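You operate a simulated robot arm through the tools that you are given. There is no shell and no other tool. Be economical: measure what you need, move in short steps, check, and stop when the job is done.

You are at the controls of a simulated robot arm. One attempt, no reset.

TASK
Put things in order on the slot four. At the end: the silver sealed tin from the slot four stands where the sweets jar (marked "Lot 59") stood; the white small tub from the slot four stands where the silver sealed tin stood; the clear cup from the slot four is on the brown small box (marked "Lot 57"); the grey label roll stands where the white small tub stood; the sweets jar from the slot four stands where the clear cup stood; whatever was shut is shut again. Leave all else as you found it, and nothing knocked over. Set down upright: cup.

The check looks at the end state, three seconds after you hand in, the way a careful person would. Anything else that was tipped, shoved, dropped, spilled or broken makes it a failure.

THE ROBOT
A 6-joint arm with a two-finger parallel gripper, fixed in place. Base frame: the origin is at the foot of the arm, x ahead of it, y to its left, z up; the work surface is at about z = 96. Units: cm, degrees, N and s.
With the tool pointing down near the work surface it reaches from about 20 to 62 cm from the base axis. Its first joint turns from -66.0 to 66.0 degrees. Payload 2.7 kg.
Tool frame: the origin (TCP) lies between the finger pads and is the grasp point; the fingertips stand 2.3 cm ahead of it; z points along the fingers, y is the line along which they close. Largest opening 9.4 cm; finger width 3.8, thickness 1; the body of the gripper, 5.4 by 9.6 cm, starts 3.9 cm behind the TCP.
Orientation is told as [roll, pitch, yaw] about the base's x, y, z axes, in that order, counted from this pose: with the fingers straight down and closing along the base's y, the tool's x points along the base's -x, its y along +y and its z along -z.

THE INTERFACE
- The arm moves only by the tool apply_moves. Its argument "series" is a list of rows, each an object (a shift or turn left out is 0, a gripper value left out holds the last) with "delta_pos": the shift along the tool's x, y, z in cm, a list of three; "dr": the turn, a rotation vector about the tool's x, y, z in degrees, a list of three; "jaw": the gripper command, from -1 (fully open) to 1 (shut), values between in proportion. In form: [{"delta_pos": [tx, ty, tz], "dr": [ax, ay, az], "jaw": jaw}, ...]. A call has 1 to 8 rows; each row shifts and turns the commanded pose from where the row before left it, along the tool's axes as they then stand. A row lasts 0.2 s, in which the tool goes at most 5 cm and 8.6 degrees; a call with a longer step from one row to the next is refused whole, and so is a gripper value outside its range. Where a pose cannot be reached the arm comes as near as it can. A force on the tool above 40 N (or 10 N above the force at the start of the call, whichever is more), or a blocked arm, ends the call early, and 0.2 s more pass. The fingers move at their own pace (about 4.5 cm/s each) and stop on an object; they squeeze with about 25 N. The grip force told is the motor's: it shows also when the fingers shut on nothing. Time passes only in rows, and 0.2 s behind the last, so rows that do not move let the fingers close. The reply holds the time, the measured pose of the TCP, the force on the tool along the base axes, the opening and the grip force, in the units named above and with some noise, with the torque about the TCP (base axes, N m) and any sound that the robot's microphone picked up, and new pictures: "show" is both (left out), scene, wrist or none.
- Cameras (640 x 400 px; columns grow to the right, rows downward): "scene" is fixed at [6.93, -43.1, 139.84]; the picture's right is [0.80, -0.59, 0.00], its down [-0.27, -0.36, -0.89] and it looks along [0.53, 0.72, -0.45] (base axes); focal length 239 px, centre (320, 200). "wrist" rides on the gripper at [8.6, 1.6, -7.5] in the tool frame; the picture's right is [-0.18, 0.98, 0.00], its down [-0.58, -0.11, -0.81] and it looks along [-0.79, -0.15, 0.59] (tool axes); focal length 243 px, centre (320, 200). There is no depth. A picture from a camera that has moved, and an enlarged one, comes with that camera's place and axes in the base frame and with its lens. The place of the scene camera against the robot may be out by one fixed shift of up to 2.5 cm in any direction.
- inspect(camera, box): a new picture of the part [left, top, right, bottom] of that camera's present view, enlarged. No time passes.
- hand_in(): hands the job in; it is judged then, once.

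Go step by step. Nothing tells you positions but the pictures and the camera data: compare them with the known pose of the tool, close in by small moves and look again before you grip or let go. The budget is 120 turns and 200 pictures, counting those below and the enlarged ones. Unless the task says otherwise, let go and move clear before handing in, and close with one line.

The tools are called after "Call:" as a command line: name --argument value ..., lists and objects as JSON in quotes. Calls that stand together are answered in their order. apply_moves: Moves the arm, as the interface text tells. Its arguments: {"type":"object","properties":{"series":{"type":"array","items":{"type":"object","properties":{"delta_pos":{"type":"array","items":{"type":"number"}},"dr":{"type":"array","items":{"type":"number"}},"jaw":{"type":"number"}}}},"show":{"type":"string","enum":["both","scene","wrist","none"]}},"required":["series"]} The other tools are called the same way: inspect (camera, box) takes an enlarged picture of a part of a camera's view; hand_in () hands the job in.

At the start:

```text
time: 0.0
tcp_pos: [36.59, 10.41, 128.23]
orientation: [0.0, -0.1, 0.0]
contact_force: [0.7, 0.5, 0.0]
torque: [-0.03, -0.02, 0.01]
opening: 9.39
grip_force: 0.0
```

scene: 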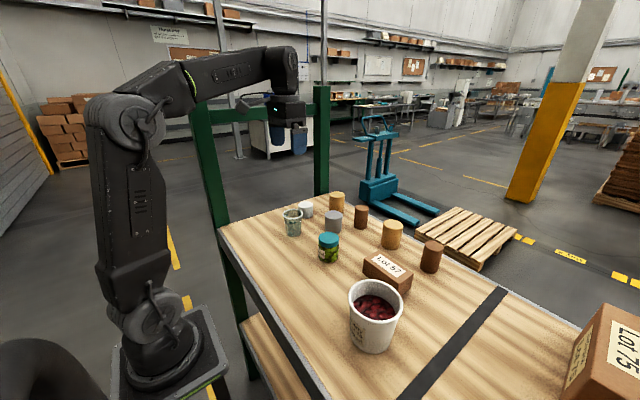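
wrist: 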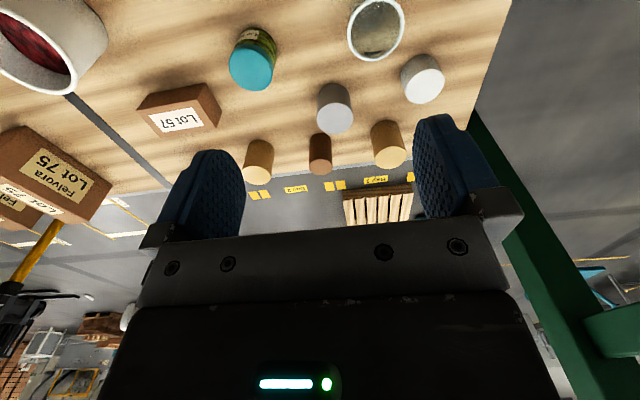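

I see a table with several small objects: jar with teal lid, cup, white tub, silver tin, several brown/tan cylinders, a box and a bucket. I take enlarged looks first to identify each.

Call:
inspect --camera "scene" --box '[260, 180, 460, 305]'

Call:
inspect --camera "wrist" --box '[200, 0, 480, 175]'

Call:
inspect --camera "scene" --box '[320, 220, 640, 400]'

```text
3.20 times, centred on (360, 242) of scene
camera zoom: at [6.93, -43.1, 139.84], right [0.8, -0.59, 0.0], down [-0.27, -0.36, -0.89], along [0.53, 0.72, -0.45], focal length 764 px, centre (192, 64)
```

zoom: 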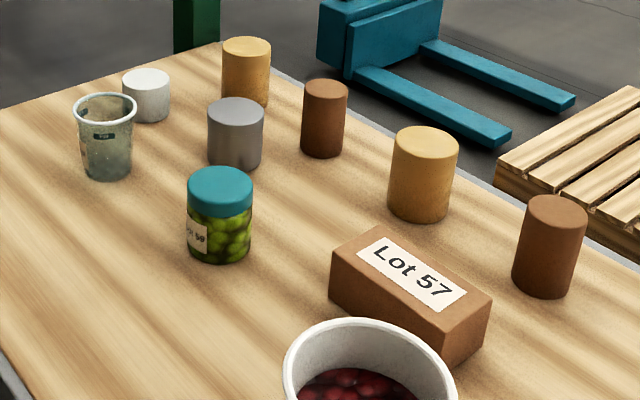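

```text
2.29 times, centred on (340, 88) of wrist
camera zoom: at [28.0, 12.06, 135.8], right [0.18, 0.98, 0.0], down [0.58, -0.11, 0.81], along [0.79, -0.15, -0.59], focal length 555 px, centre (274, 457)
```

zoom: 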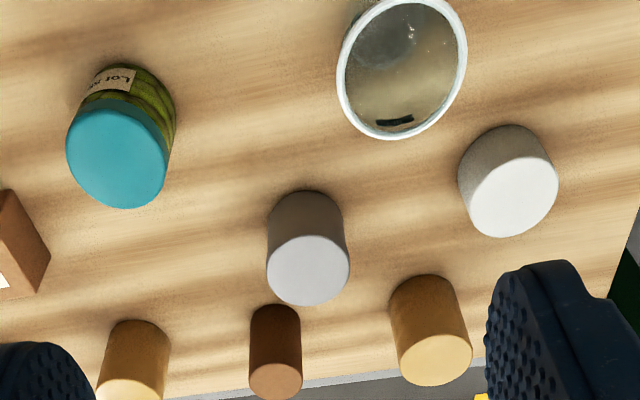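

```text
2.00 times, centred on (480, 310) of scene
camera zoom: at [6.93, -43.1, 139.84], right [0.8, -0.59, 0.0], down [-0.27, -0.36, -0.89], along [0.53, 0.72, -0.45], focal length 478 px, centre (0, -20)
```

zoom: 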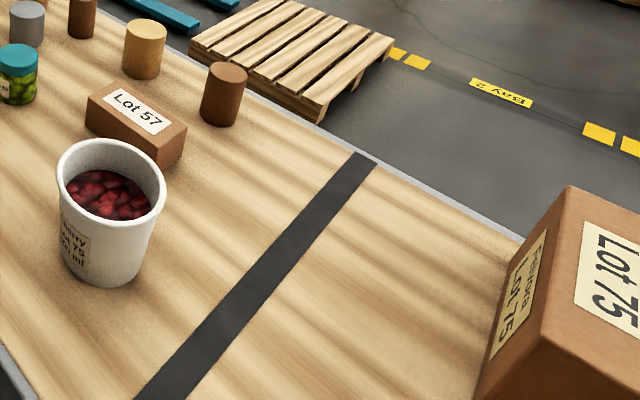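

The grey label roll is not obviously visible: there is one grey cylinder only. I look around with the wrist camera, staying high.

Call:
apply_moves --series '[{"delta_pos": [0, -5, 0]}, {"delta_pos": [0, -5, 0]}, {"delta_pos": [0, -5, 0]}, {"delta_pos": [0, -5, 0]}, {"delta_pos": [0, -5, 0]}]' --show "both"

```text
time: 1.2
tcp_pos: [36.35, -14.5, 128.21]
orientation: [0.0, 0.0, 0.1]
contact_force: [-0.4, -0.1, -0.7]
torque: [-0.01, -0.02, 0.0]
opening: 9.39
grip_force: 0.1
camera wrist: at [27.73, -12.89, 135.79], right [0.18, 0.98, 0.0], down [0.58, -0.11, 0.81], along [0.79, -0.15, -0.59], focal length 243 px, centre (320, 200)
```

scene: 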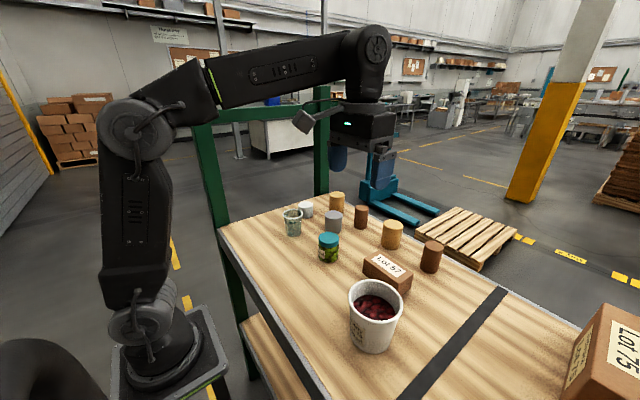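
wrist: 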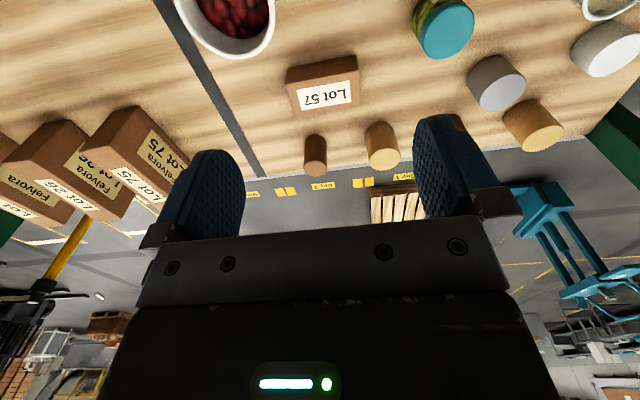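

Three big cartons stand across the tape, no roll yet. I inspect the cup and the further right.

Call:
inspect --camera "scene" --box '[270, 185, 370, 248]'

Call:
apply_moves --series '[{"delta_pos": [3, -5, 0]}, {"delta_pos": [3, -4, 0]}, {"delta_pos": [3, -3, 0]}, {"dr": [0, 0, 8]}, {"dr": [0, 0, 8]}, {"dr": [0, 0, 8]}, {"dr": [0, 0, 8]}]' --show "wrist"

```text
6.35 times, centred on (320, 216) of scene
camera zoom: at [6.93, -43.1, 139.84], right [0.8, -0.59, 0.0], down [-0.27, -0.36, -0.89], along [0.53, 0.72, -0.45], focal length 1516 px, centre (320, 95)
```

zoom: 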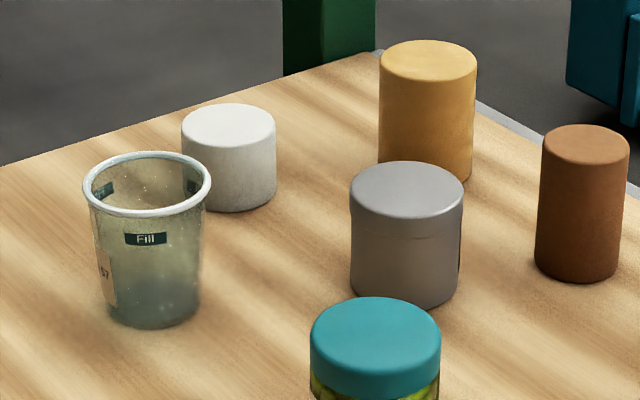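

```text
refused: row 1 steps farther than a row can; nothing moved
```

The grey cylinder has a lid seam, so it is the silver tin; the cup carries a fill mark (it may hold liquid). Still searching for the roll.

Call:
apply_moves --series '[{"delta_pos": [2, -4, 0]}, {"delta_pos": [2, -4, 0]}, {"delta_pos": [2, -4, 0]}, {"dr": [0, 0, 8]}, {"dr": [0, 0, 8]}, {"dr": [0, 0, 8]}, {"dr": [0, 0, 8]}]' --show "wrist"

```text
time: 2.8
tcp_pos: [30.59, -26.7, 128.25]
orientation: [0.1, 0.0, -32.0]
contact_force: [0.2, 0.1, 0.1]
torque: [0.0, -0.01, 0.0]
opening: 9.4
grip_force: 0.1
camera wrist: at [24.19, -20.61, 135.76], right [0.68, 0.73, 0.0], down [0.43, -0.4, 0.81], along [0.59, -0.55, -0.59], focal length 243 px, centre (320, 200)
```

wrist: 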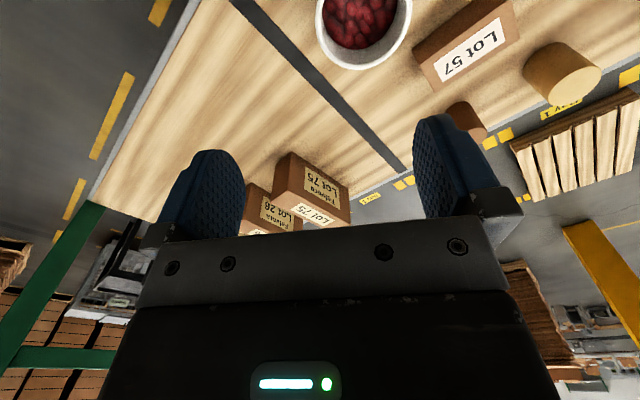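

No roll seen yet. I'll tilt the hand to look steeply down at the group from above.

Call:
apply_moves --series '[{"dr": [0, 0, -8]}, {"dr": [0, 0, -8]}, {"dr": [0, 0, -8]}, {"dr": [0, 0, -8]}, {"delta_pos": [-2, 4, -1], "dr": [0, 8, 0]}, {"delta_pos": [0, 4, -1], "dr": [0, 8, 0]}, {"delta_pos": [0, 4, -1], "dr": [0, 8, 0]}, {"delta_pos": [0, 4, -1], "dr": [0, 8, 0]}]' --show "wrist"

```text
time: 4.6
tcp_pos: [30.32, -10.88, 121.08]
orientation: [-0.1, 32.0, 0.0]
contact_force: [0.4, -0.1, -0.2]
torque: [0.01, 0.03, 0.01]
opening: 9.39
grip_force: 0.1
out of reach, approached as far as the arm can: row 6, 7, 8
camera wrist: at [26.92, -9.18, 132.11], right [0.16, 0.98, -0.1], down [0.92, -0.11, 0.38], along [0.36, -0.15, -0.92], focal length 243 px, centre (320, 200)
```

wrist: 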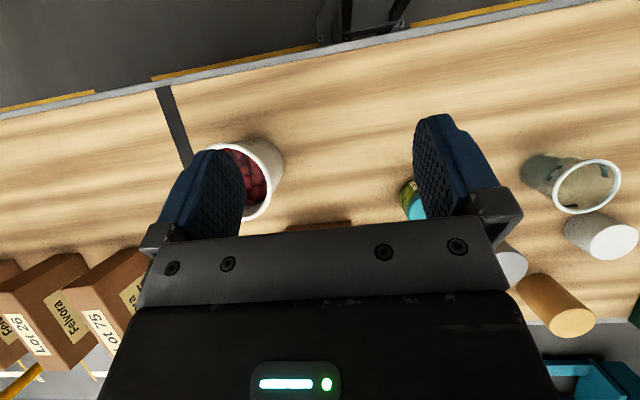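

Call:
inspect --camera "wrist" --box '[500, 130, 640, 260]'

Call:
inspect --camera "wrist" --box '[0, 230, 160, 400]'

Call:
inspect --camera "scene" --box '[340, 190, 480, 330]'

```text
3.08 times, centred on (570, 195) of wrist
camera zoom: at [26.92, -9.18, 132.11], right [0.16, 0.98, -0.1], down [0.92, -0.11, 0.38], along [0.36, -0.15, -0.92], focal length 746 px, centre (-449, 215)
```

zoom: 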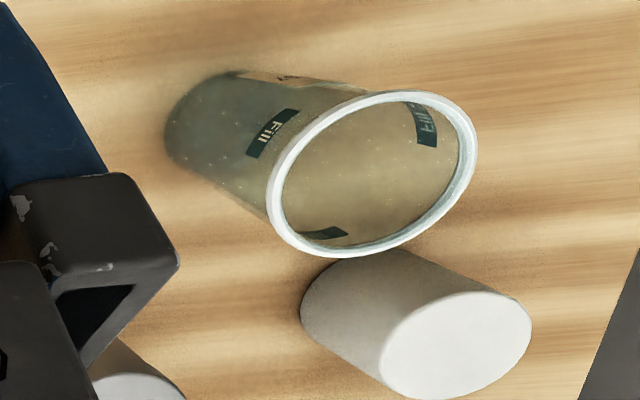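

```text
2.35 times, centred on (80, 315) of wrist
camera zoom: at [26.92, -9.18, 132.11], right [0.16, 0.98, -0.1], down [0.92, -0.11, 0.38], along [0.36, -0.15, -0.92], focal length 571 px, centre (885, -71)
```

zoom: 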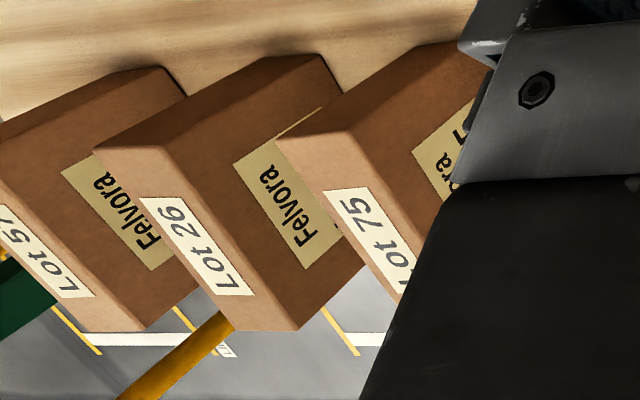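

```text
2.86 times, centred on (410, 260) of scene
camera zoom: at [6.93, -43.1, 139.84], right [0.8, -0.59, 0.0], down [-0.27, -0.36, -0.89], along [0.53, 0.72, -0.45], focal length 682 px, centre (63, 29)
```

zoom: 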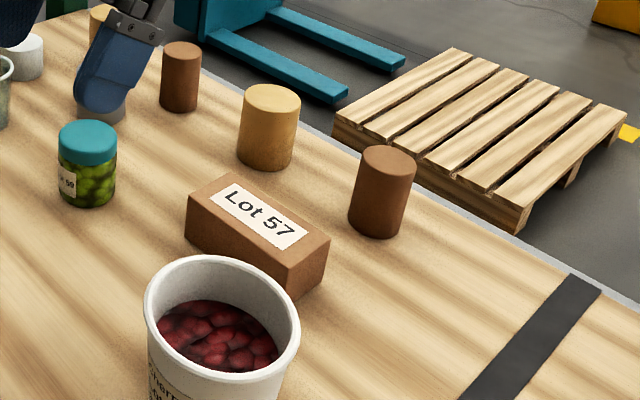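

Nothing hidden on the near side. I turn the hand sideways to view behind the Lot 57 box and the back row.

Call:
apply_moves --series '[{"delta_pos": [0, 0, -4], "dr": [0, -8, 0]}, {"delta_pos": [0, 2, -3], "dr": [0, -8, 0]}, {"delta_pos": [-2, 2, 0], "dr": [0, -8, 0]}, {"delta_pos": [-4, 2, 0], "dr": [0, -8, 0]}, {"delta_pos": [-4, 2, 0]}, {"delta_pos": [-4, 2, 0]}, {"delta_pos": [-4, 0, 0]}, {"dr": [0, 0, 8]}]' --show "none"

Call:
apply_moves --series '[{"dr": [0, 0, 8.5]}, {"dr": [0, 0, 8.5]}, {"dr": [0, 0, 8.5]}, {"dr": [0, 0, 8.5]}, {"dr": [0, 0, 8.5]}, {"dr": [0, 0, 8.5]}, {"dr": [0, 0, 8.5]}, {"dr": [0, 0, 8.5]}]' --show "wrist"

```text
time: 6.4
tcp_pos: [51.25, -0.98, 126.06]
orientation: [0.0, 0.0, -8.0]
contact_force: [0.6, 0.1, -0.8]
torque: [0.03, 0.0, -0.05]
opening: 9.4
grip_force: 0.0
```

```text
time: 8.2
tcp_pos: [51.35, -1.04, 125.87]
orientation: [0.0, 0.0, -76.1]
contact_force: [-0.9, 0.4, -0.7]
torque: [0.03, 0.01, -0.01]
opening: 9.41
grip_force: 0.0
camera wrist: at [50.92, 7.84, 133.48], right [1.0, 0.06, 0.0], down [0.03, -0.59, 0.81], along [0.05, -0.8, -0.59], focal length 243 px, centre (320, 200)
```

wrist: 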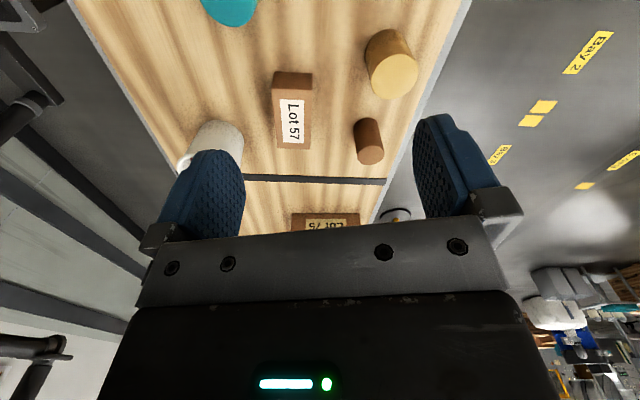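

Call:
inspect --camera "wrist" --box '[240, 60, 440, 240]'

Call:
inspect --camera "scene" --box '[280, 180, 380, 270]'

```text
2.22 times, centred on (340, 150) of wrist
camera zoom: at [50.92, 7.84, 133.48], right [1.0, 0.06, 0.0], down [0.03, -0.59, 0.81], along [0.05, -0.8, -0.59], focal length 539 px, centre (276, 311)
```

zoom: 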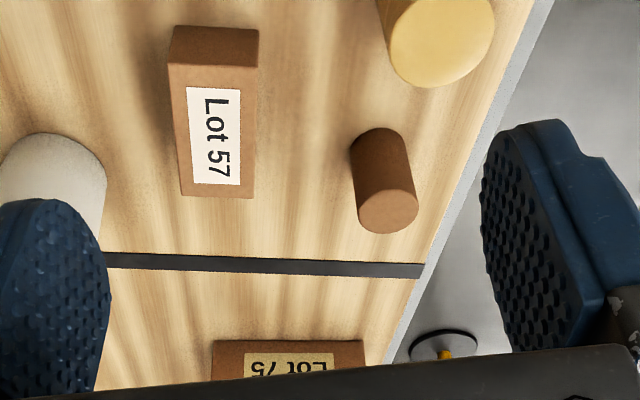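

```text
4.44 times, centred on (330, 225) of scene
camera zoom: at [6.93, -43.1, 139.84], right [0.8, -0.59, 0.0], down [-0.27, -0.36, -0.89], along [0.53, 0.72, -0.45], focal length 1061 px, centre (276, 89)
```

zoom: 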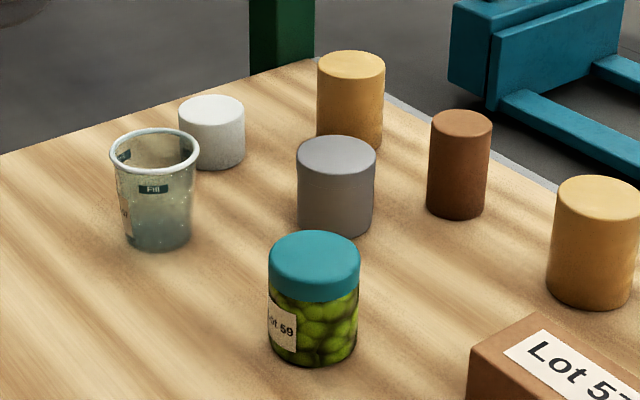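

Still no roll; the tin shows a lid seam, so I take a close look at the tin and tub for lids.

Call:
apply_moves --series '[{"dr": [0, 0, -8.5]}, {"dr": [0, 0, -8.5]}, {"dr": [0, 0, -8.5]}, {"dr": [0, 0, -8.5]}, {"dr": [0, 0, -8.5]}, {"dr": [0, 0, -8.5]}, {"dr": [0, 0, -8.5]}, {"dr": [0, 0, -8.5]}]' --show "none"

Call:
apply_moves --series '[{"dr": [0, 0, -8.1]}, {"delta_pos": [3, 3, 0]}, {"delta_pos": [3, 3, 0]}, {"delta_pos": [3, 3, 0]}, {"delta_pos": [0, 3, 4]}, {"delta_pos": [0, 0, 4]}, {"delta_pos": [0, 0, 3]}]' --show "wrist"

```text
time: 10.0
tcp_pos: [51.44, -1.03, 125.86]
orientation: [0.1, -0.1, -7.8]
contact_force: [0.0, -1.0, -0.2]
torque: [0.01, -0.04, 0.01]
opening: 9.4
grip_force: 0.0
```

```text
time: 11.6
tcp_pos: [42.51, 11.19, 114.71]
orientation: [0.0, -0.1, 0.1]
contact_force: [0.4, 1.0, -0.2]
torque: [0.01, 0.03, 0.01]
opening: 9.39
grip_force: 0.1
camera wrist: at [33.93, 12.74, 122.23], right [0.18, 0.98, 0.0], down [0.58, -0.11, 0.81], along [0.79, -0.15, -0.59], focal length 243 px, centre (320, 200)
```

wrist: 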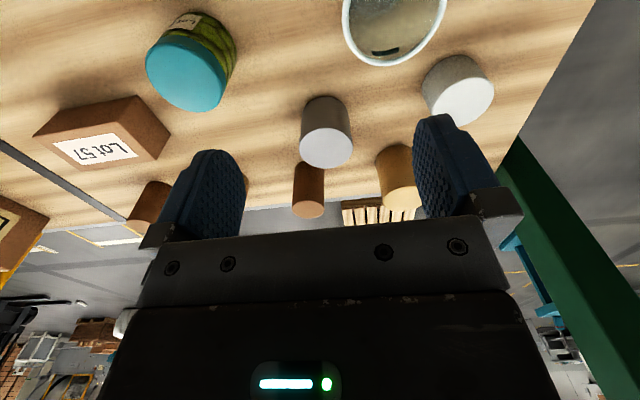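

Call:
inspect --camera "wrist" --box '[270, 80, 390, 190]'

Call:
inspect --camera "wrist" --box '[330, 0, 520, 140]'

Call:
inspect --camera "wrist" --box '[20, 0, 250, 170]'

```text
3.64 times, centred on (330, 135) of wrist
camera zoom: at [33.93, 12.74, 122.23], right [0.18, 0.98, 0.0], down [0.58, -0.11, 0.81], along [0.79, -0.15, -0.59], focal length 882 px, centre (284, 436)
```

zoom: 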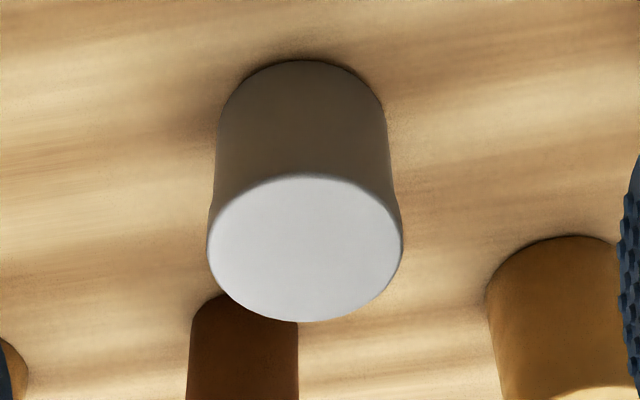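

```text
2.86 times, centred on (425, 70) of wrist
camera zoom: at [33.93, 12.74, 122.23], right [0.18, 0.98, 0.0], down [0.58, -0.11, 0.81], along [0.79, -0.15, -0.59], focal length 693 px, centre (20, 571)
```

zoom: 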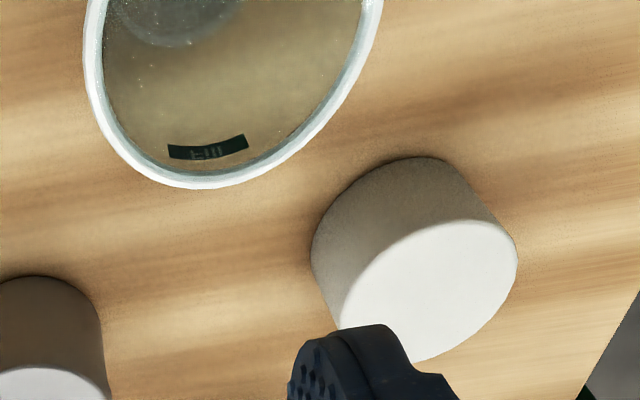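

```text
2.35 times, centred on (135, 85) of wrist
camera zoom: at [33.93, 12.74, 122.23], right [0.18, 0.98, 0.0], down [0.58, -0.11, 0.81], along [0.79, -0.15, -0.59], focal length 571 px, centre (755, 471)
```

zoom: 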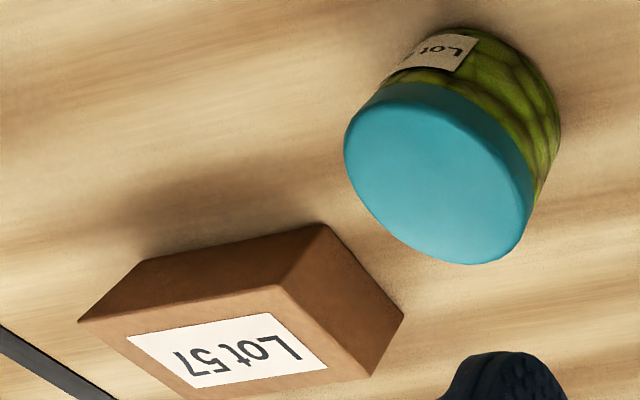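

I take the tin to be at (51.9,10.0), tub (49.5,23.9), cup (40.2,16.5), jar (41.8,0.2), and the Lot 57 box centred at (48.2,-15.9) with its top near 100.7. The roll is likely inside the lidded tin; first the cup: I hover over it.

Call:
apply_moves --series '[{"delta_pos": [2.3, 2.25, 0], "jaw": -1}, {"delta_pos": [0, 3, 0]}, {"delta_pos": [0, 0, 3]}, {"delta_pos": [0, 0, 3.7]}, {}]' --show "both"

```text
time: 12.8
tcp_pos: [40.08, 16.23, 108.43]
orientation: [0.1, -0.1, 0.1]
contact_force: [0.6, -0.6, -0.7]
torque: [-0.04, 0.01, 0.0]
opening: 9.41
grip_force: 0.1
camera wrist: at [31.42, 17.94, 115.95], right [0.18, 0.98, 0.0], down [0.58, -0.11, 0.81], along [0.79, -0.15, -0.59], focal length 243 px, centre (320, 200)
```

scene: 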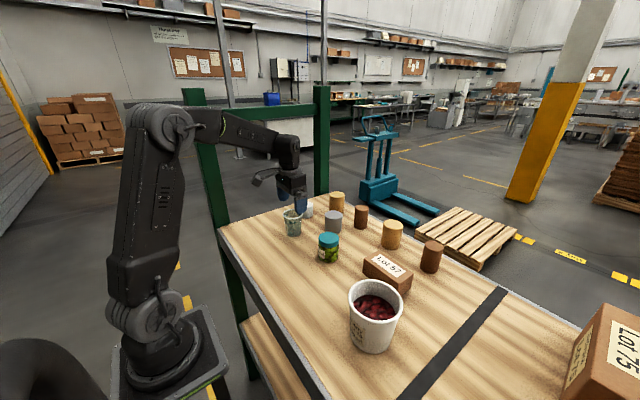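
wrist: 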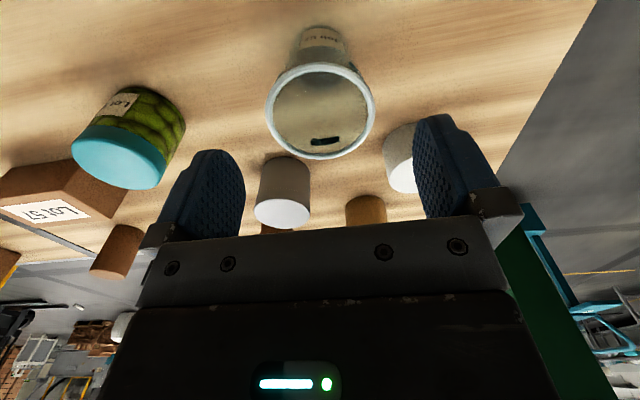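

Cup is centred between the fingers. I descend and grip just below the rim.

Call:
apply_moves --series '[{"delta_pos": [0.2, 0.1, 2.5]}, {"delta_pos": [0, 0, 2.5]}, {"delta_pos": [0, 0, 2.4]}, {"jaw": -0.3}, {"jaw": 0.1}, {"jaw": 0.3}, {"jaw": 0.4}, {"jaw": 0.5}]' --show "both"

```text
time: 14.6
tcp_pos: [39.92, 16.35, 100.98]
orientation: [0.1, 0.0, 0.1]
contact_force: [0.7, 0.5, 0.3]
torque: [0.02, 0.01, -0.04]
opening: 5.71
grip_force: 24.6
camera wrist: at [31.16, 17.93, 108.43], right [0.18, 0.98, 0.0], down [0.58, -0.11, 0.81], along [0.79, -0.15, -0.59], focal length 243 px, centre (320, 200)
```

scene: 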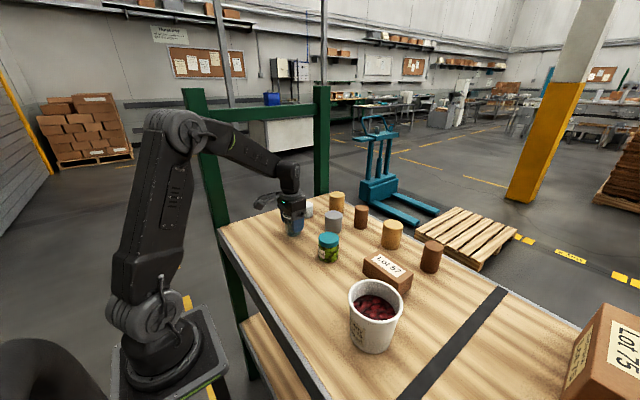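
wrist: 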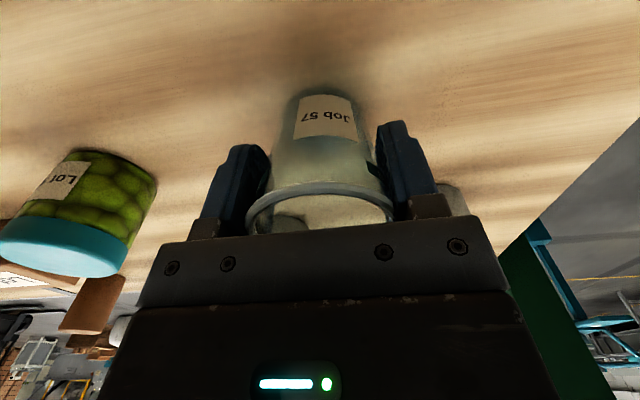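

Cup gripped (opening 5.7). I lift it gently.

Call:
apply_moves --series '[{"delta_pos": [0, 0, -0.7]}, {"delta_pos": [0, 0, -1.5]}, {"delta_pos": [0, 0, -2]}, {"delta_pos": [0, 0, -2.5]}, {"delta_pos": [0, 0, -2.5]}, {"delta_pos": [0, 0, -2.5]}, {"delta_pos": [0, 0, -1]}, {}]' --show "both"

```text
time: 16.4
tcp_pos: [39.87, 16.21, 113.58]
orientation: [-0.1, -0.1, 0.1]
contact_force: [-0.1, -0.1, 0.3]
torque: [0.03, -0.02, -0.05]
opening: 5.72
grip_force: 24.6
camera wrist: at [31.31, 17.91, 121.13], right [0.18, 0.98, 0.0], down [0.58, -0.11, 0.81], along [0.79, -0.15, -0.59], focal length 243 px, centre (320, 200)
```

scene: 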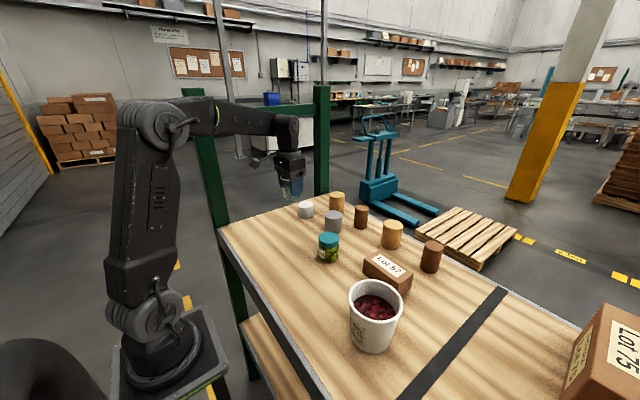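
wrist: 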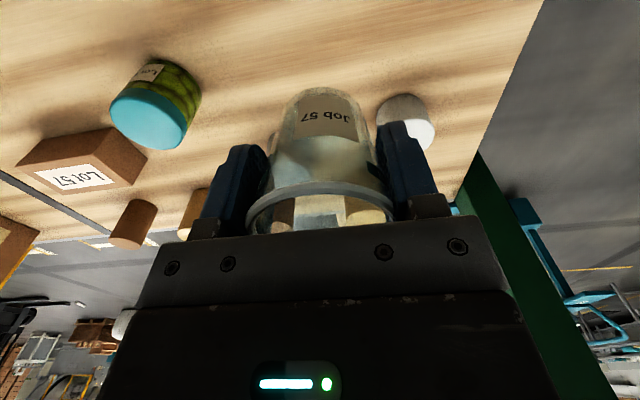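

Cup is light and held firmly. I carry it over the box.

Call:
apply_moves --series '[{"delta_pos": [-1.03, -2.5, 0]}, {"delta_pos": [-1.03, -4.5, 0]}, {"delta_pos": [-1.03, -4.7, 0]}, {"delta_pos": [-1.03, -4.7, 0]}, {"delta_pos": [-1.03, -4.7, 0]}, {"delta_pos": [-1.03, -4.7, 0]}, {"delta_pos": [-1.03, -4, 0]}, {"delta_pos": [-1.03, -2.3, 0]}]' --show "both"

```text
time: 18.2
tcp_pos: [48.13, -15.8, 113.48]
orientation: [-0.1, -0.1, 0.2]
contact_force: [-0.3, 0.1, 0.7]
torque: [0.05, -0.01, 0.0]
opening: 5.73
grip_force: 25.0
camera wrist: at [39.5, -14.09, 121.04], right [0.18, 0.98, 0.0], down [0.58, -0.11, 0.81], along [0.79, -0.15, -0.59], focal length 243 px, centre (320, 200)
```

scene: 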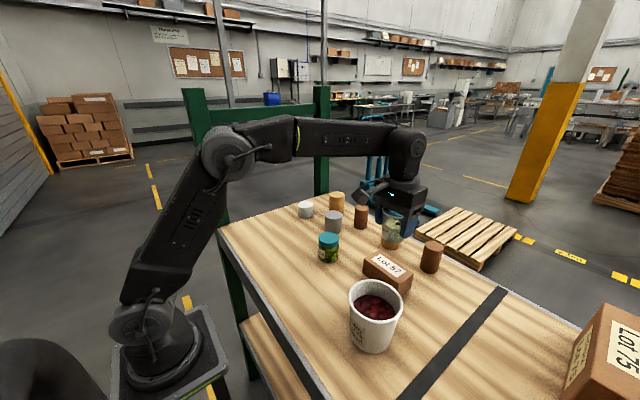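
wrist: 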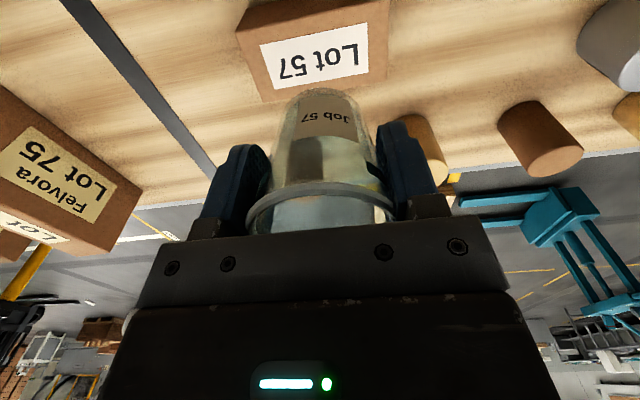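

Aligned over the box; I lower towards it, stopping just above.

Call:
apply_moves --series '[{"delta_pos": [0, -0.1, 2]}, {"delta_pos": [0, 0, 2.5]}, {"delta_pos": [0, 0, 1.8]}, {"delta_pos": [0, 0, 0.7]}, {}]' --show "both"

Call:
inspect --camera "scene" --box '[340, 200, 460, 300]'

```text
time: 19.4
tcp_pos: [48.23, -15.87, 106.44]
orientation: [0.0, -0.1, 0.1]
contact_force: [0.3, 0.7, -0.2]
torque: [0.03, -0.01, 0.0]
opening: 5.73
grip_force: 25.1
camera wrist: at [39.68, -14.21, 113.99], right [0.18, 0.98, 0.0], down [0.58, -0.11, 0.81], along [0.79, -0.15, -0.59], focal length 243 px, centre (320, 200)
```

scene: 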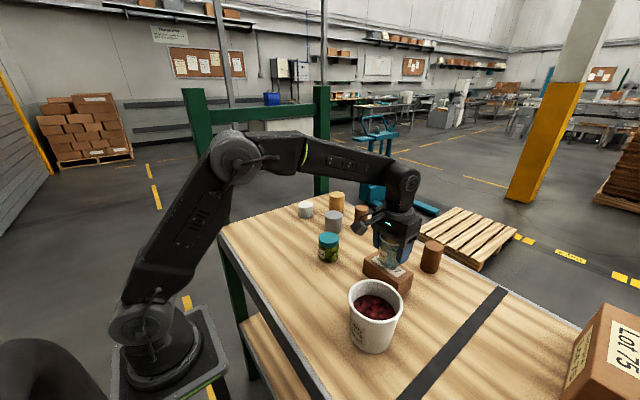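
wrist: 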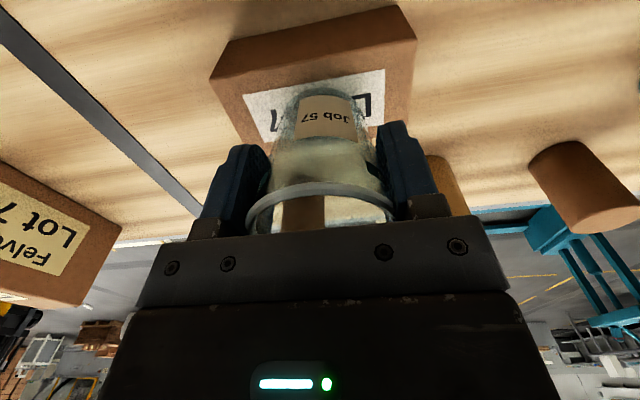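

```text
4.00 times, centred on (400, 250) of scene
camera zoom: at [6.93, -43.1, 139.84], right [0.8, -0.59, 0.0], down [-0.27, -0.36, -0.89], along [0.53, 0.72, -0.45], focal length 955 px, centre (0, 0)
```

zoom: 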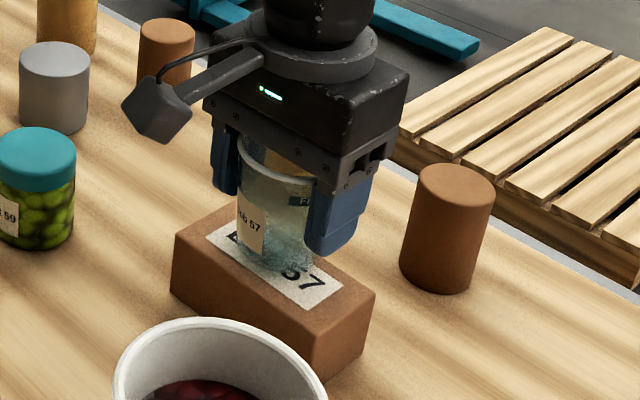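

Call:
apply_moves --series '[{"delta_pos": [0, 0, 0.25]}, {"delta_pos": [0, 0, 0.25]}, {}]' --show "none"

Call:
inspect --camera "scene" --box '[375, 235, 425, 285]'

```text
time: 20.2
tcp_pos: [48.27, -15.93, 106.04]
orientation: [0.0, 0.0, 0.1]
contact_force: [0.0, -0.4, 0.6]
torque: [0.02, -0.02, 0.0]
opening: 5.73
grip_force: 24.8
```

```text
8.00 times, centred on (400, 260) of scene
camera zoom: at [6.93, -43.1, 139.84], right [0.8, -0.59, 0.0], down [-0.27, -0.36, -0.89], along [0.53, 0.72, -0.45], focal length 1910 px, centre (-320, -280)
```

zoom: 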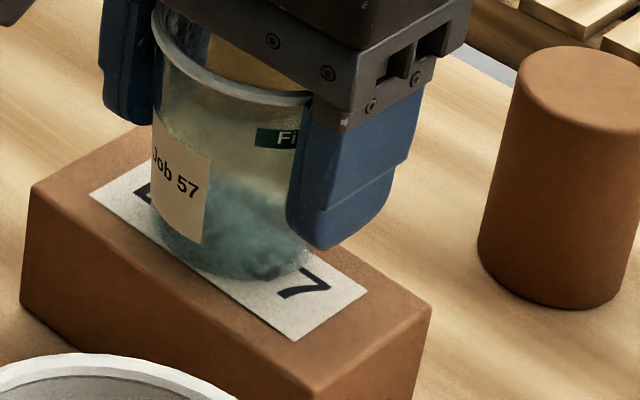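

Call:
apply_moves --series '[{"delta_pos": [0, 0, 0.2]}, {"delta_pos": [0, 0, 0.2]}, {}]' --show "none"

```text
time: 21.0
tcp_pos: [48.24, -15.89, 105.91]
orientation: [-0.2, -0.3, 0.2]
contact_force: [-2.6, -1.1, 19.4]
torque: [0.01, 0.19, -0.03]
opening: 5.75
grip_force: 25.3
```

Contact: cup stands on the box. I ease the pressure and open slowly.

Call:
apply_moves --series '[{"delta_pos": [0, 0, -0.3]}, {"jaw": -0.25}, {"jaw": -0.4}, {"jaw": -0.6}, {"jaw": -0.6}, {}]' --show "none"

Call:
apply_moves --series '[{"delta_pos": [0, 0, -1.5]}, {"delta_pos": [0, 0, -2.5]}, {"delta_pos": [0, 0, -3]}, {"delta_pos": [0, 0, -3]}, {}]' --show "both"

```text
time: 22.4
tcp_pos: [48.24, -15.81, 106.01]
orientation: [-0.1, -0.2, 0.1]
contact_force: [-0.1, -0.5, -0.5]
torque: [0.06, -0.04, -0.02]
opening: 7.49
grip_force: 0.0
```

```text
time: 23.6
tcp_pos: [48.1, -15.86, 115.96]
orientation: [0.0, -0.2, 0.1]
contact_force: [0.5, 0.4, -0.3]
torque: [0.0, 0.02, 0.04]
opening: 7.52
grip_force: 0.0
camera wrist: at [39.54, -14.2, 123.43], right [0.18, 0.98, 0.0], down [0.58, -0.11, 0.81], along [0.79, -0.15, -0.59], focal length 243 px, centre (320, 200)
```

scene: 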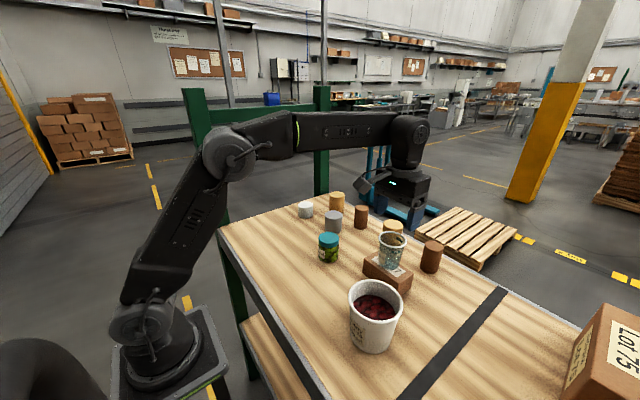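
wrist: 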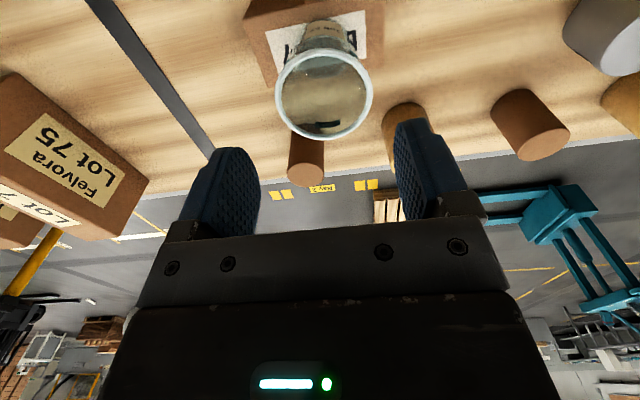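

Cup stands on the box. Next the jar: hover above it.

Call:
apply_moves --series '[{"delta_pos": [1.2, 4, 0], "jaw": -1}, {"delta_pos": [2, 4, 0]}, {"delta_pos": [2, 4, 0]}, {"delta_pos": [1.1, 4.1, 0]}, {"delta_pos": [0, 0, 4]}, {"delta_pos": [0, 0, 4]}, {}]' --show "wrist"

```text
time: 25.2
tcp_pos: [41.61, 0.29, 107.9]
orientation: [0.1, -0.2, 0.1]
contact_force: [-0.4, -0.4, -0.9]
torque: [0.02, -0.02, 0.04]
opening: 9.43
grip_force: 0.0
camera wrist: at [33.04, 1.93, 115.38], right [0.18, 0.98, 0.0], down [0.58, -0.11, 0.81], along [0.79, -0.15, -0.59], focal length 243 px, centre (320, 200)
```

wrist: 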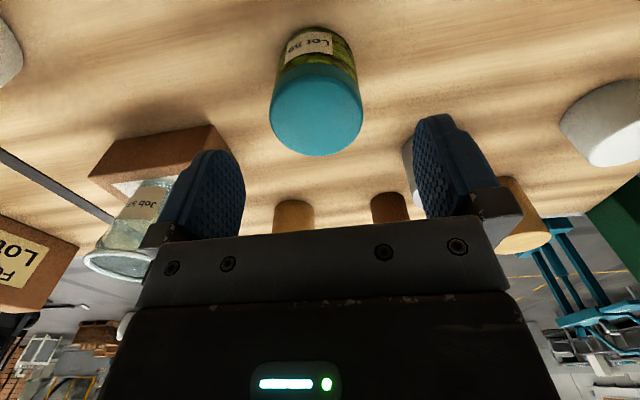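

Call:
apply_moves --series '[{"delta_pos": [0, -0.2, 3]}, {"delta_pos": [0, 0, 3]}, {"delta_pos": [0, 0, 2.6]}, {"jaw": -0.3}, {"jaw": 0.1}, {"jaw": 0.3}, {"jaw": 0.5}, {}]' --show "wrist"

```text
time: 27.0
tcp_pos: [42.05, 0.26, 99.27]
orientation: [0.0, 0.1, 0.1]
contact_force: [0.8, 0.3, -0.4]
torque: [-0.03, 0.01, 0.0]
opening: 5.72
grip_force: 25.0
camera wrist: at [33.41, 1.9, 106.79], right [0.18, 0.98, 0.0], down [0.58, -0.11, 0.81], along [0.79, -0.15, -0.59], focal length 243 px, centre (320, 200)
```

wrist: 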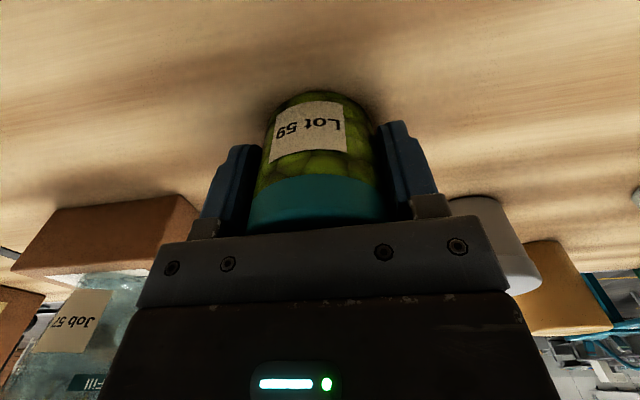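

Call:
apply_moves --series '[{"delta_pos": [0, 0, -0.8]}, {"delta_pos": [0, 0, -2]}, {"delta_pos": [0, 0, -3]}, {"delta_pos": [0.5, 3.5, 0]}, {"delta_pos": [0.7, 4.5, 0]}, {"delta_pos": [0.7, 4.5, 0]}, {"delta_pos": [0.2, 3.6, 0]}, {}]' --show "both"

```text
time: 28.8
tcp_pos: [39.7, 16.17, 105.25]
orientation: [0.0, -0.1, 0.1]
contact_force: [0.3, -0.3, -1.0]
torque: [-0.03, -0.01, -0.01]
opening: 5.73
grip_force: 24.8
camera wrist: at [31.05, 17.81, 112.69], right [0.18, 0.98, 0.0], down [0.58, -0.11, 0.81], along [0.79, -0.15, -0.59], focal length 243 px, centre (320, 200)
```

scene: 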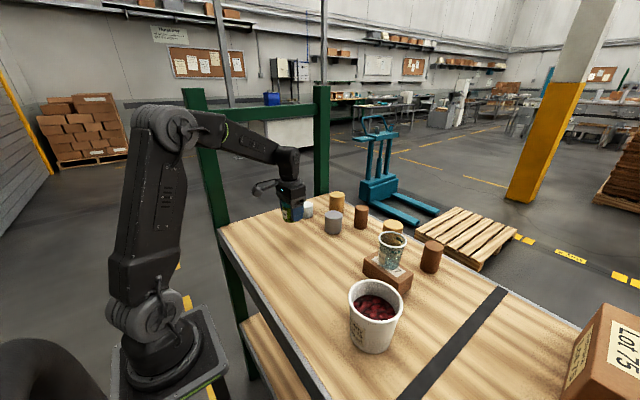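
wrist: 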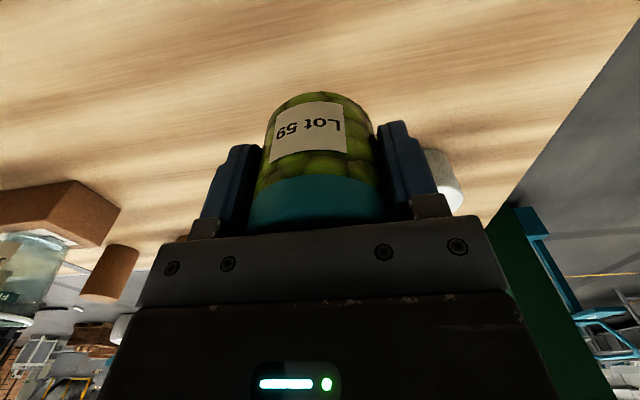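

Call:
apply_moves --series '[{"delta_pos": [-0.1, 0.1, 2.5]}, {"delta_pos": [0, 0, 2.5]}, {"delta_pos": [0, 0, 0.5]}, {"delta_pos": [0, 0, 0.2]}, {"delta_pos": [0, 0, 0.1]}, {}]' --show "none"

```text
time: 30.2
tcp_pos: [39.93, 16.33, 99.31]
orientation: [0.0, -0.1, 0.1]
contact_force: [0.1, -0.6, -2.1]
torque: [0.01, 0.01, -0.02]
opening: 5.73
grip_force: 24.9
```

Call:
apply_moves --series '[{"delta_pos": [0, 0, 0.15]}, {}]' --show "none"

```text
time: 30.8
tcp_pos: [39.87, 16.38, 99.12]
orientation: [0.2, -0.1, 0.1]
contact_force: [-2.9, -1.3, 8.3]
torque: [-0.13, 0.23, 0.01]
opening: 5.76
grip_force: 24.8
```

Touched down. I release and rise.

Call:
apply_moves --series '[{"jaw": 0.1}, {"jaw": -0.3}, {"jaw": -0.7}, {"jaw": -0.9}, {"delta_pos": [0, 0, -2]}, {"delta_pos": [0, 0, -4]}, {"delta_pos": [0, 0, -3]}, {}]' --show "both"

```text
time: 32.6
tcp_pos: [39.61, 16.27, 108.28]
orientation: [0.0, -0.2, 0.2]
contact_force: [-0.8, 0.7, -0.7]
torque: [0.0, 0.03, 0.0]
opening: 8.92
grip_force: 0.0
camera wrist: at [31.07, 17.89, 115.75], right [0.18, 0.98, 0.0], down [0.58, -0.11, 0.81], along [0.79, -0.15, -0.59], focal length 243 px, centre (320, 200)
```

scene: 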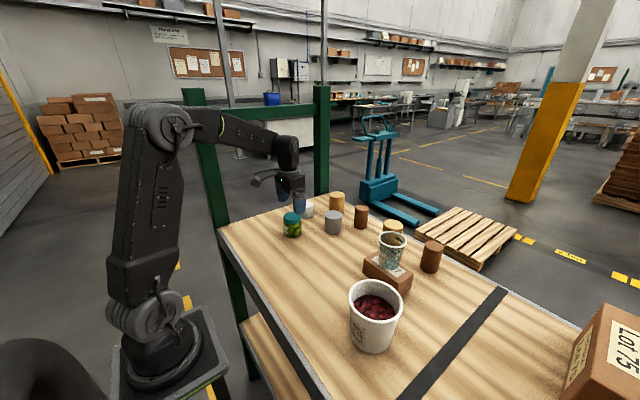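
wrist: 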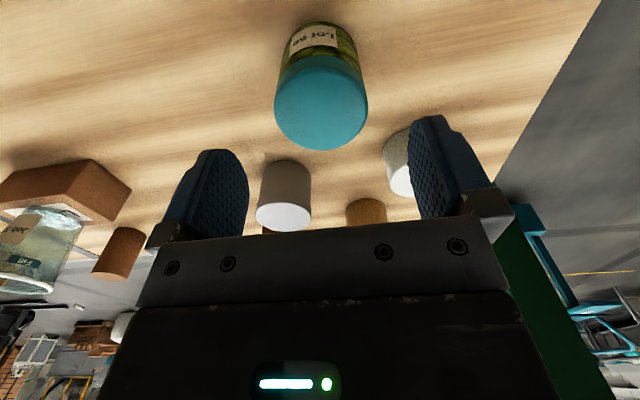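

Call:
inspect --camera "scene" --box '[280, 180, 380, 270]'

```text
4.44 times, centred on (330, 225) of scene
camera zoom: at [6.93, -43.1, 139.84], right [0.8, -0.59, 0.0], down [-0.27, -0.36, -0.89], along [0.53, 0.72, -0.45], focal length 1061 px, centre (276, 89)
```

zoom: 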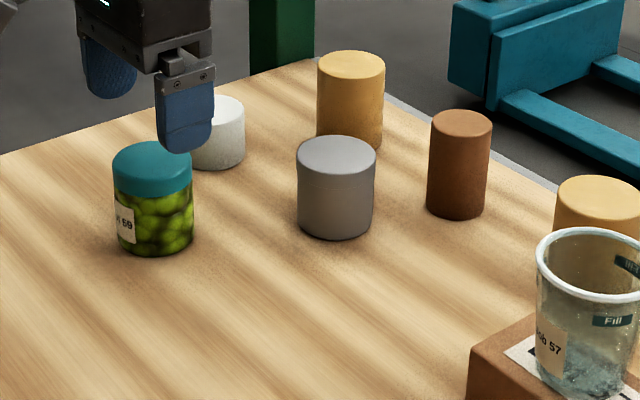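

Jar is in the cup's place. Next the tin: hover above it.

Call:
apply_moves --series '[{"delta_pos": [-3, -2, -2], "jaw": -1}, {"delta_pos": [-4, -2, 0]}, {"delta_pos": [-4, -2, 0]}, {"delta_pos": [-1.2, -0.3, 1.5]}, {}]' --show "wrist"

```text
time: 33.8
tcp_pos: [52.11, 9.9, 108.67]
orientation: [0.0, -0.1, 0.1]
contact_force: [0.2, -0.9, -0.3]
torque: [0.01, -0.03, -0.01]
opening: 9.41
grip_force: 0.1
camera wrist: at [43.48, 11.55, 116.22], right [0.18, 0.98, 0.0], down [0.58, -0.11, 0.81], along [0.79, -0.15, -0.59], focal length 243 px, centre (320, 200)
```

wrist: 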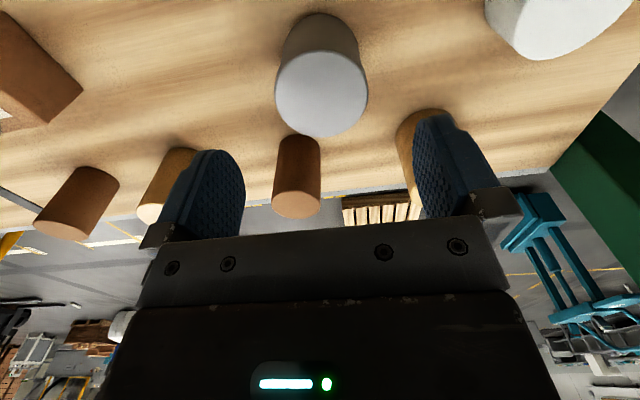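

Call:
apply_moves --series '[{"delta_pos": [0.2, 0.1, 3]}, {"delta_pos": [0, 0, 4]}, {"delta_pos": [0, 0, 3]}, {"jaw": -0.3}, {"jaw": 0.1}, {"jaw": 0.3}, {"jaw": 0.5}, {}]' --show "wrist"

```text
time: 35.6
tcp_pos: [51.95, 9.88, 98.67]
orientation: [0.0, 0.0, 0.1]
contact_force: [1.2, 0.5, -0.4]
torque: [0.02, -0.01, -0.02]
opening: 5.93
grip_force: 24.8
camera wrist: at [43.3, 11.59, 106.2], right [0.18, 0.98, 0.0], down [0.58, -0.11, 0.81], along [0.79, -0.15, -0.59], focal length 243 px, centre (320, 200)
```

wrist: 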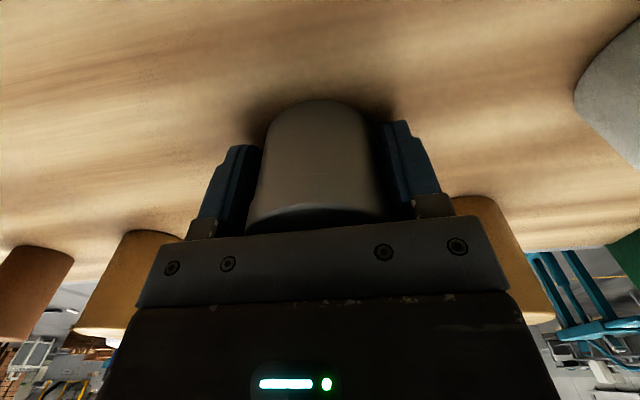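

The fingers stopped on the wider lid (5.93). I lift just a little to see if the whole tin follows or only the lid.

Call:
apply_moves --series '[{"delta_pos": [0, 0, -0.3]}, {"delta_pos": [0, 0, -0.4]}, {"delta_pos": [0, 0, -0.4]}, {}]' --show "wrist"

Call:
inspect --camera "scene" --box '[280, 180, 380, 270]'

```text
time: 36.6
tcp_pos: [51.86, 9.96, 99.79]
orientation: [0.0, 0.0, 0.1]
contact_force: [-0.1, 0.3, -2.4]
torque: [-0.02, 0.01, 0.03]
opening: 5.94
grip_force: 25.1
camera wrist: at [43.31, 11.67, 107.33], right [0.18, 0.98, 0.0], down [0.58, -0.11, 0.81], along [0.79, -0.15, -0.59], focal length 243 px, centre (320, 200)
```

wrist: 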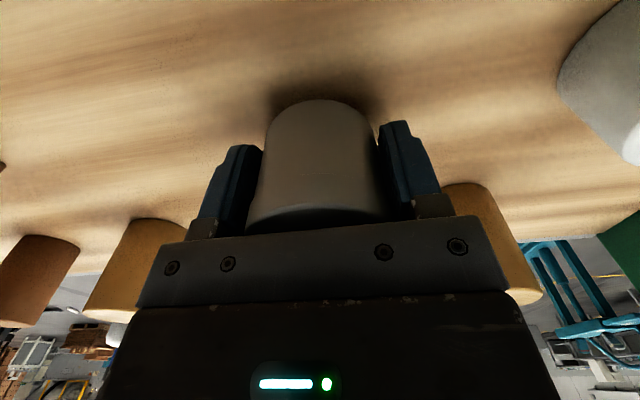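

```text
4.44 times, centred on (330, 225) of scene
camera zoom: at [6.93, -43.1, 139.84], right [0.8, -0.59, 0.0], down [-0.27, -0.36, -0.89], along [0.53, 0.72, -0.45], focal length 1061 px, centre (276, 89)
```

zoom: 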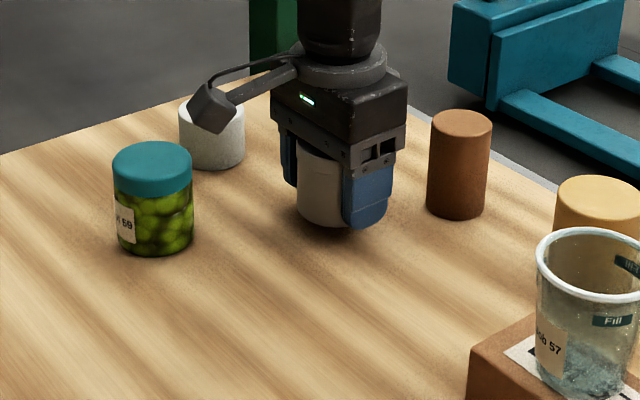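

The whole tin follows (about 2 N). I carry it to the jar's old place.

Call:
apply_moves --series '[{"delta_pos": [0, 0, -2]}, {"delta_pos": [0, 0, -2]}, {"delta_pos": [2, -2, 0]}, {"delta_pos": [3, -2.8, 0]}, {"delta_pos": [3, -2.8, 0]}, {"delta_pos": [2.1, -2.2, 0]}, {}]' --show "wrist"

```text
time: 38.2
tcp_pos: [41.6, 0.25, 103.74]
orientation: [0.0, -0.1, 0.1]
contact_force: [-0.9, -0.2, -0.5]
torque: [0.04, 0.01, -0.01]
opening: 5.92
grip_force: 24.4
camera wrist: at [33.04, 1.85, 111.23], right [0.18, 0.98, 0.0], down [0.58, -0.11, 0.81], along [0.79, -0.15, -0.59], focal length 243 px, centre (320, 200)
```

wrist: 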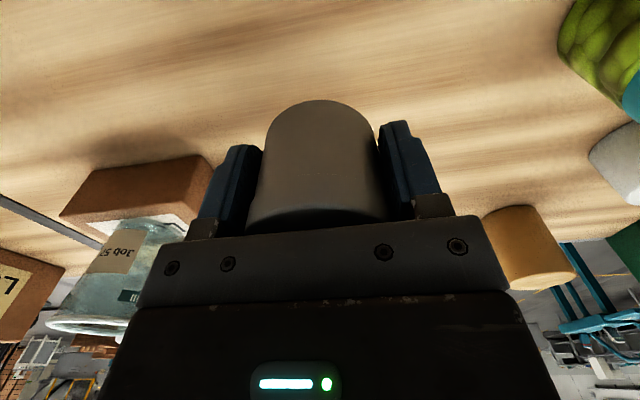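

Call:
apply_moves --series '[{"delta_pos": [-0.1, -0.1, 2.5]}, {"delta_pos": [0, 0, 2]}, {"delta_pos": [0, 0, 0.4]}, {"delta_pos": [0, 0, 0.2]}, {}]' --show "none"

Call:
apply_moves --series '[{"delta_pos": [0, 0, 0.1]}, {}]' --show "none"

```text
time: 39.4
tcp_pos: [41.9, 0.23, 98.66]
orientation: [0.1, -0.1, 0.1]
contact_force: [-1.5, 0.0, 2.7]
torque: [-0.04, 0.09, 0.02]
opening: 5.95
grip_force: 24.7
```

```text
time: 40.0
tcp_pos: [42.07, 0.15, 98.74]
orientation: [0.1, -0.2, 0.1]
contact_force: [-1.9, 2.6, 14.2]
torque: [-0.07, 0.35, -0.05]
opening: 5.92
grip_force: 24.7
```

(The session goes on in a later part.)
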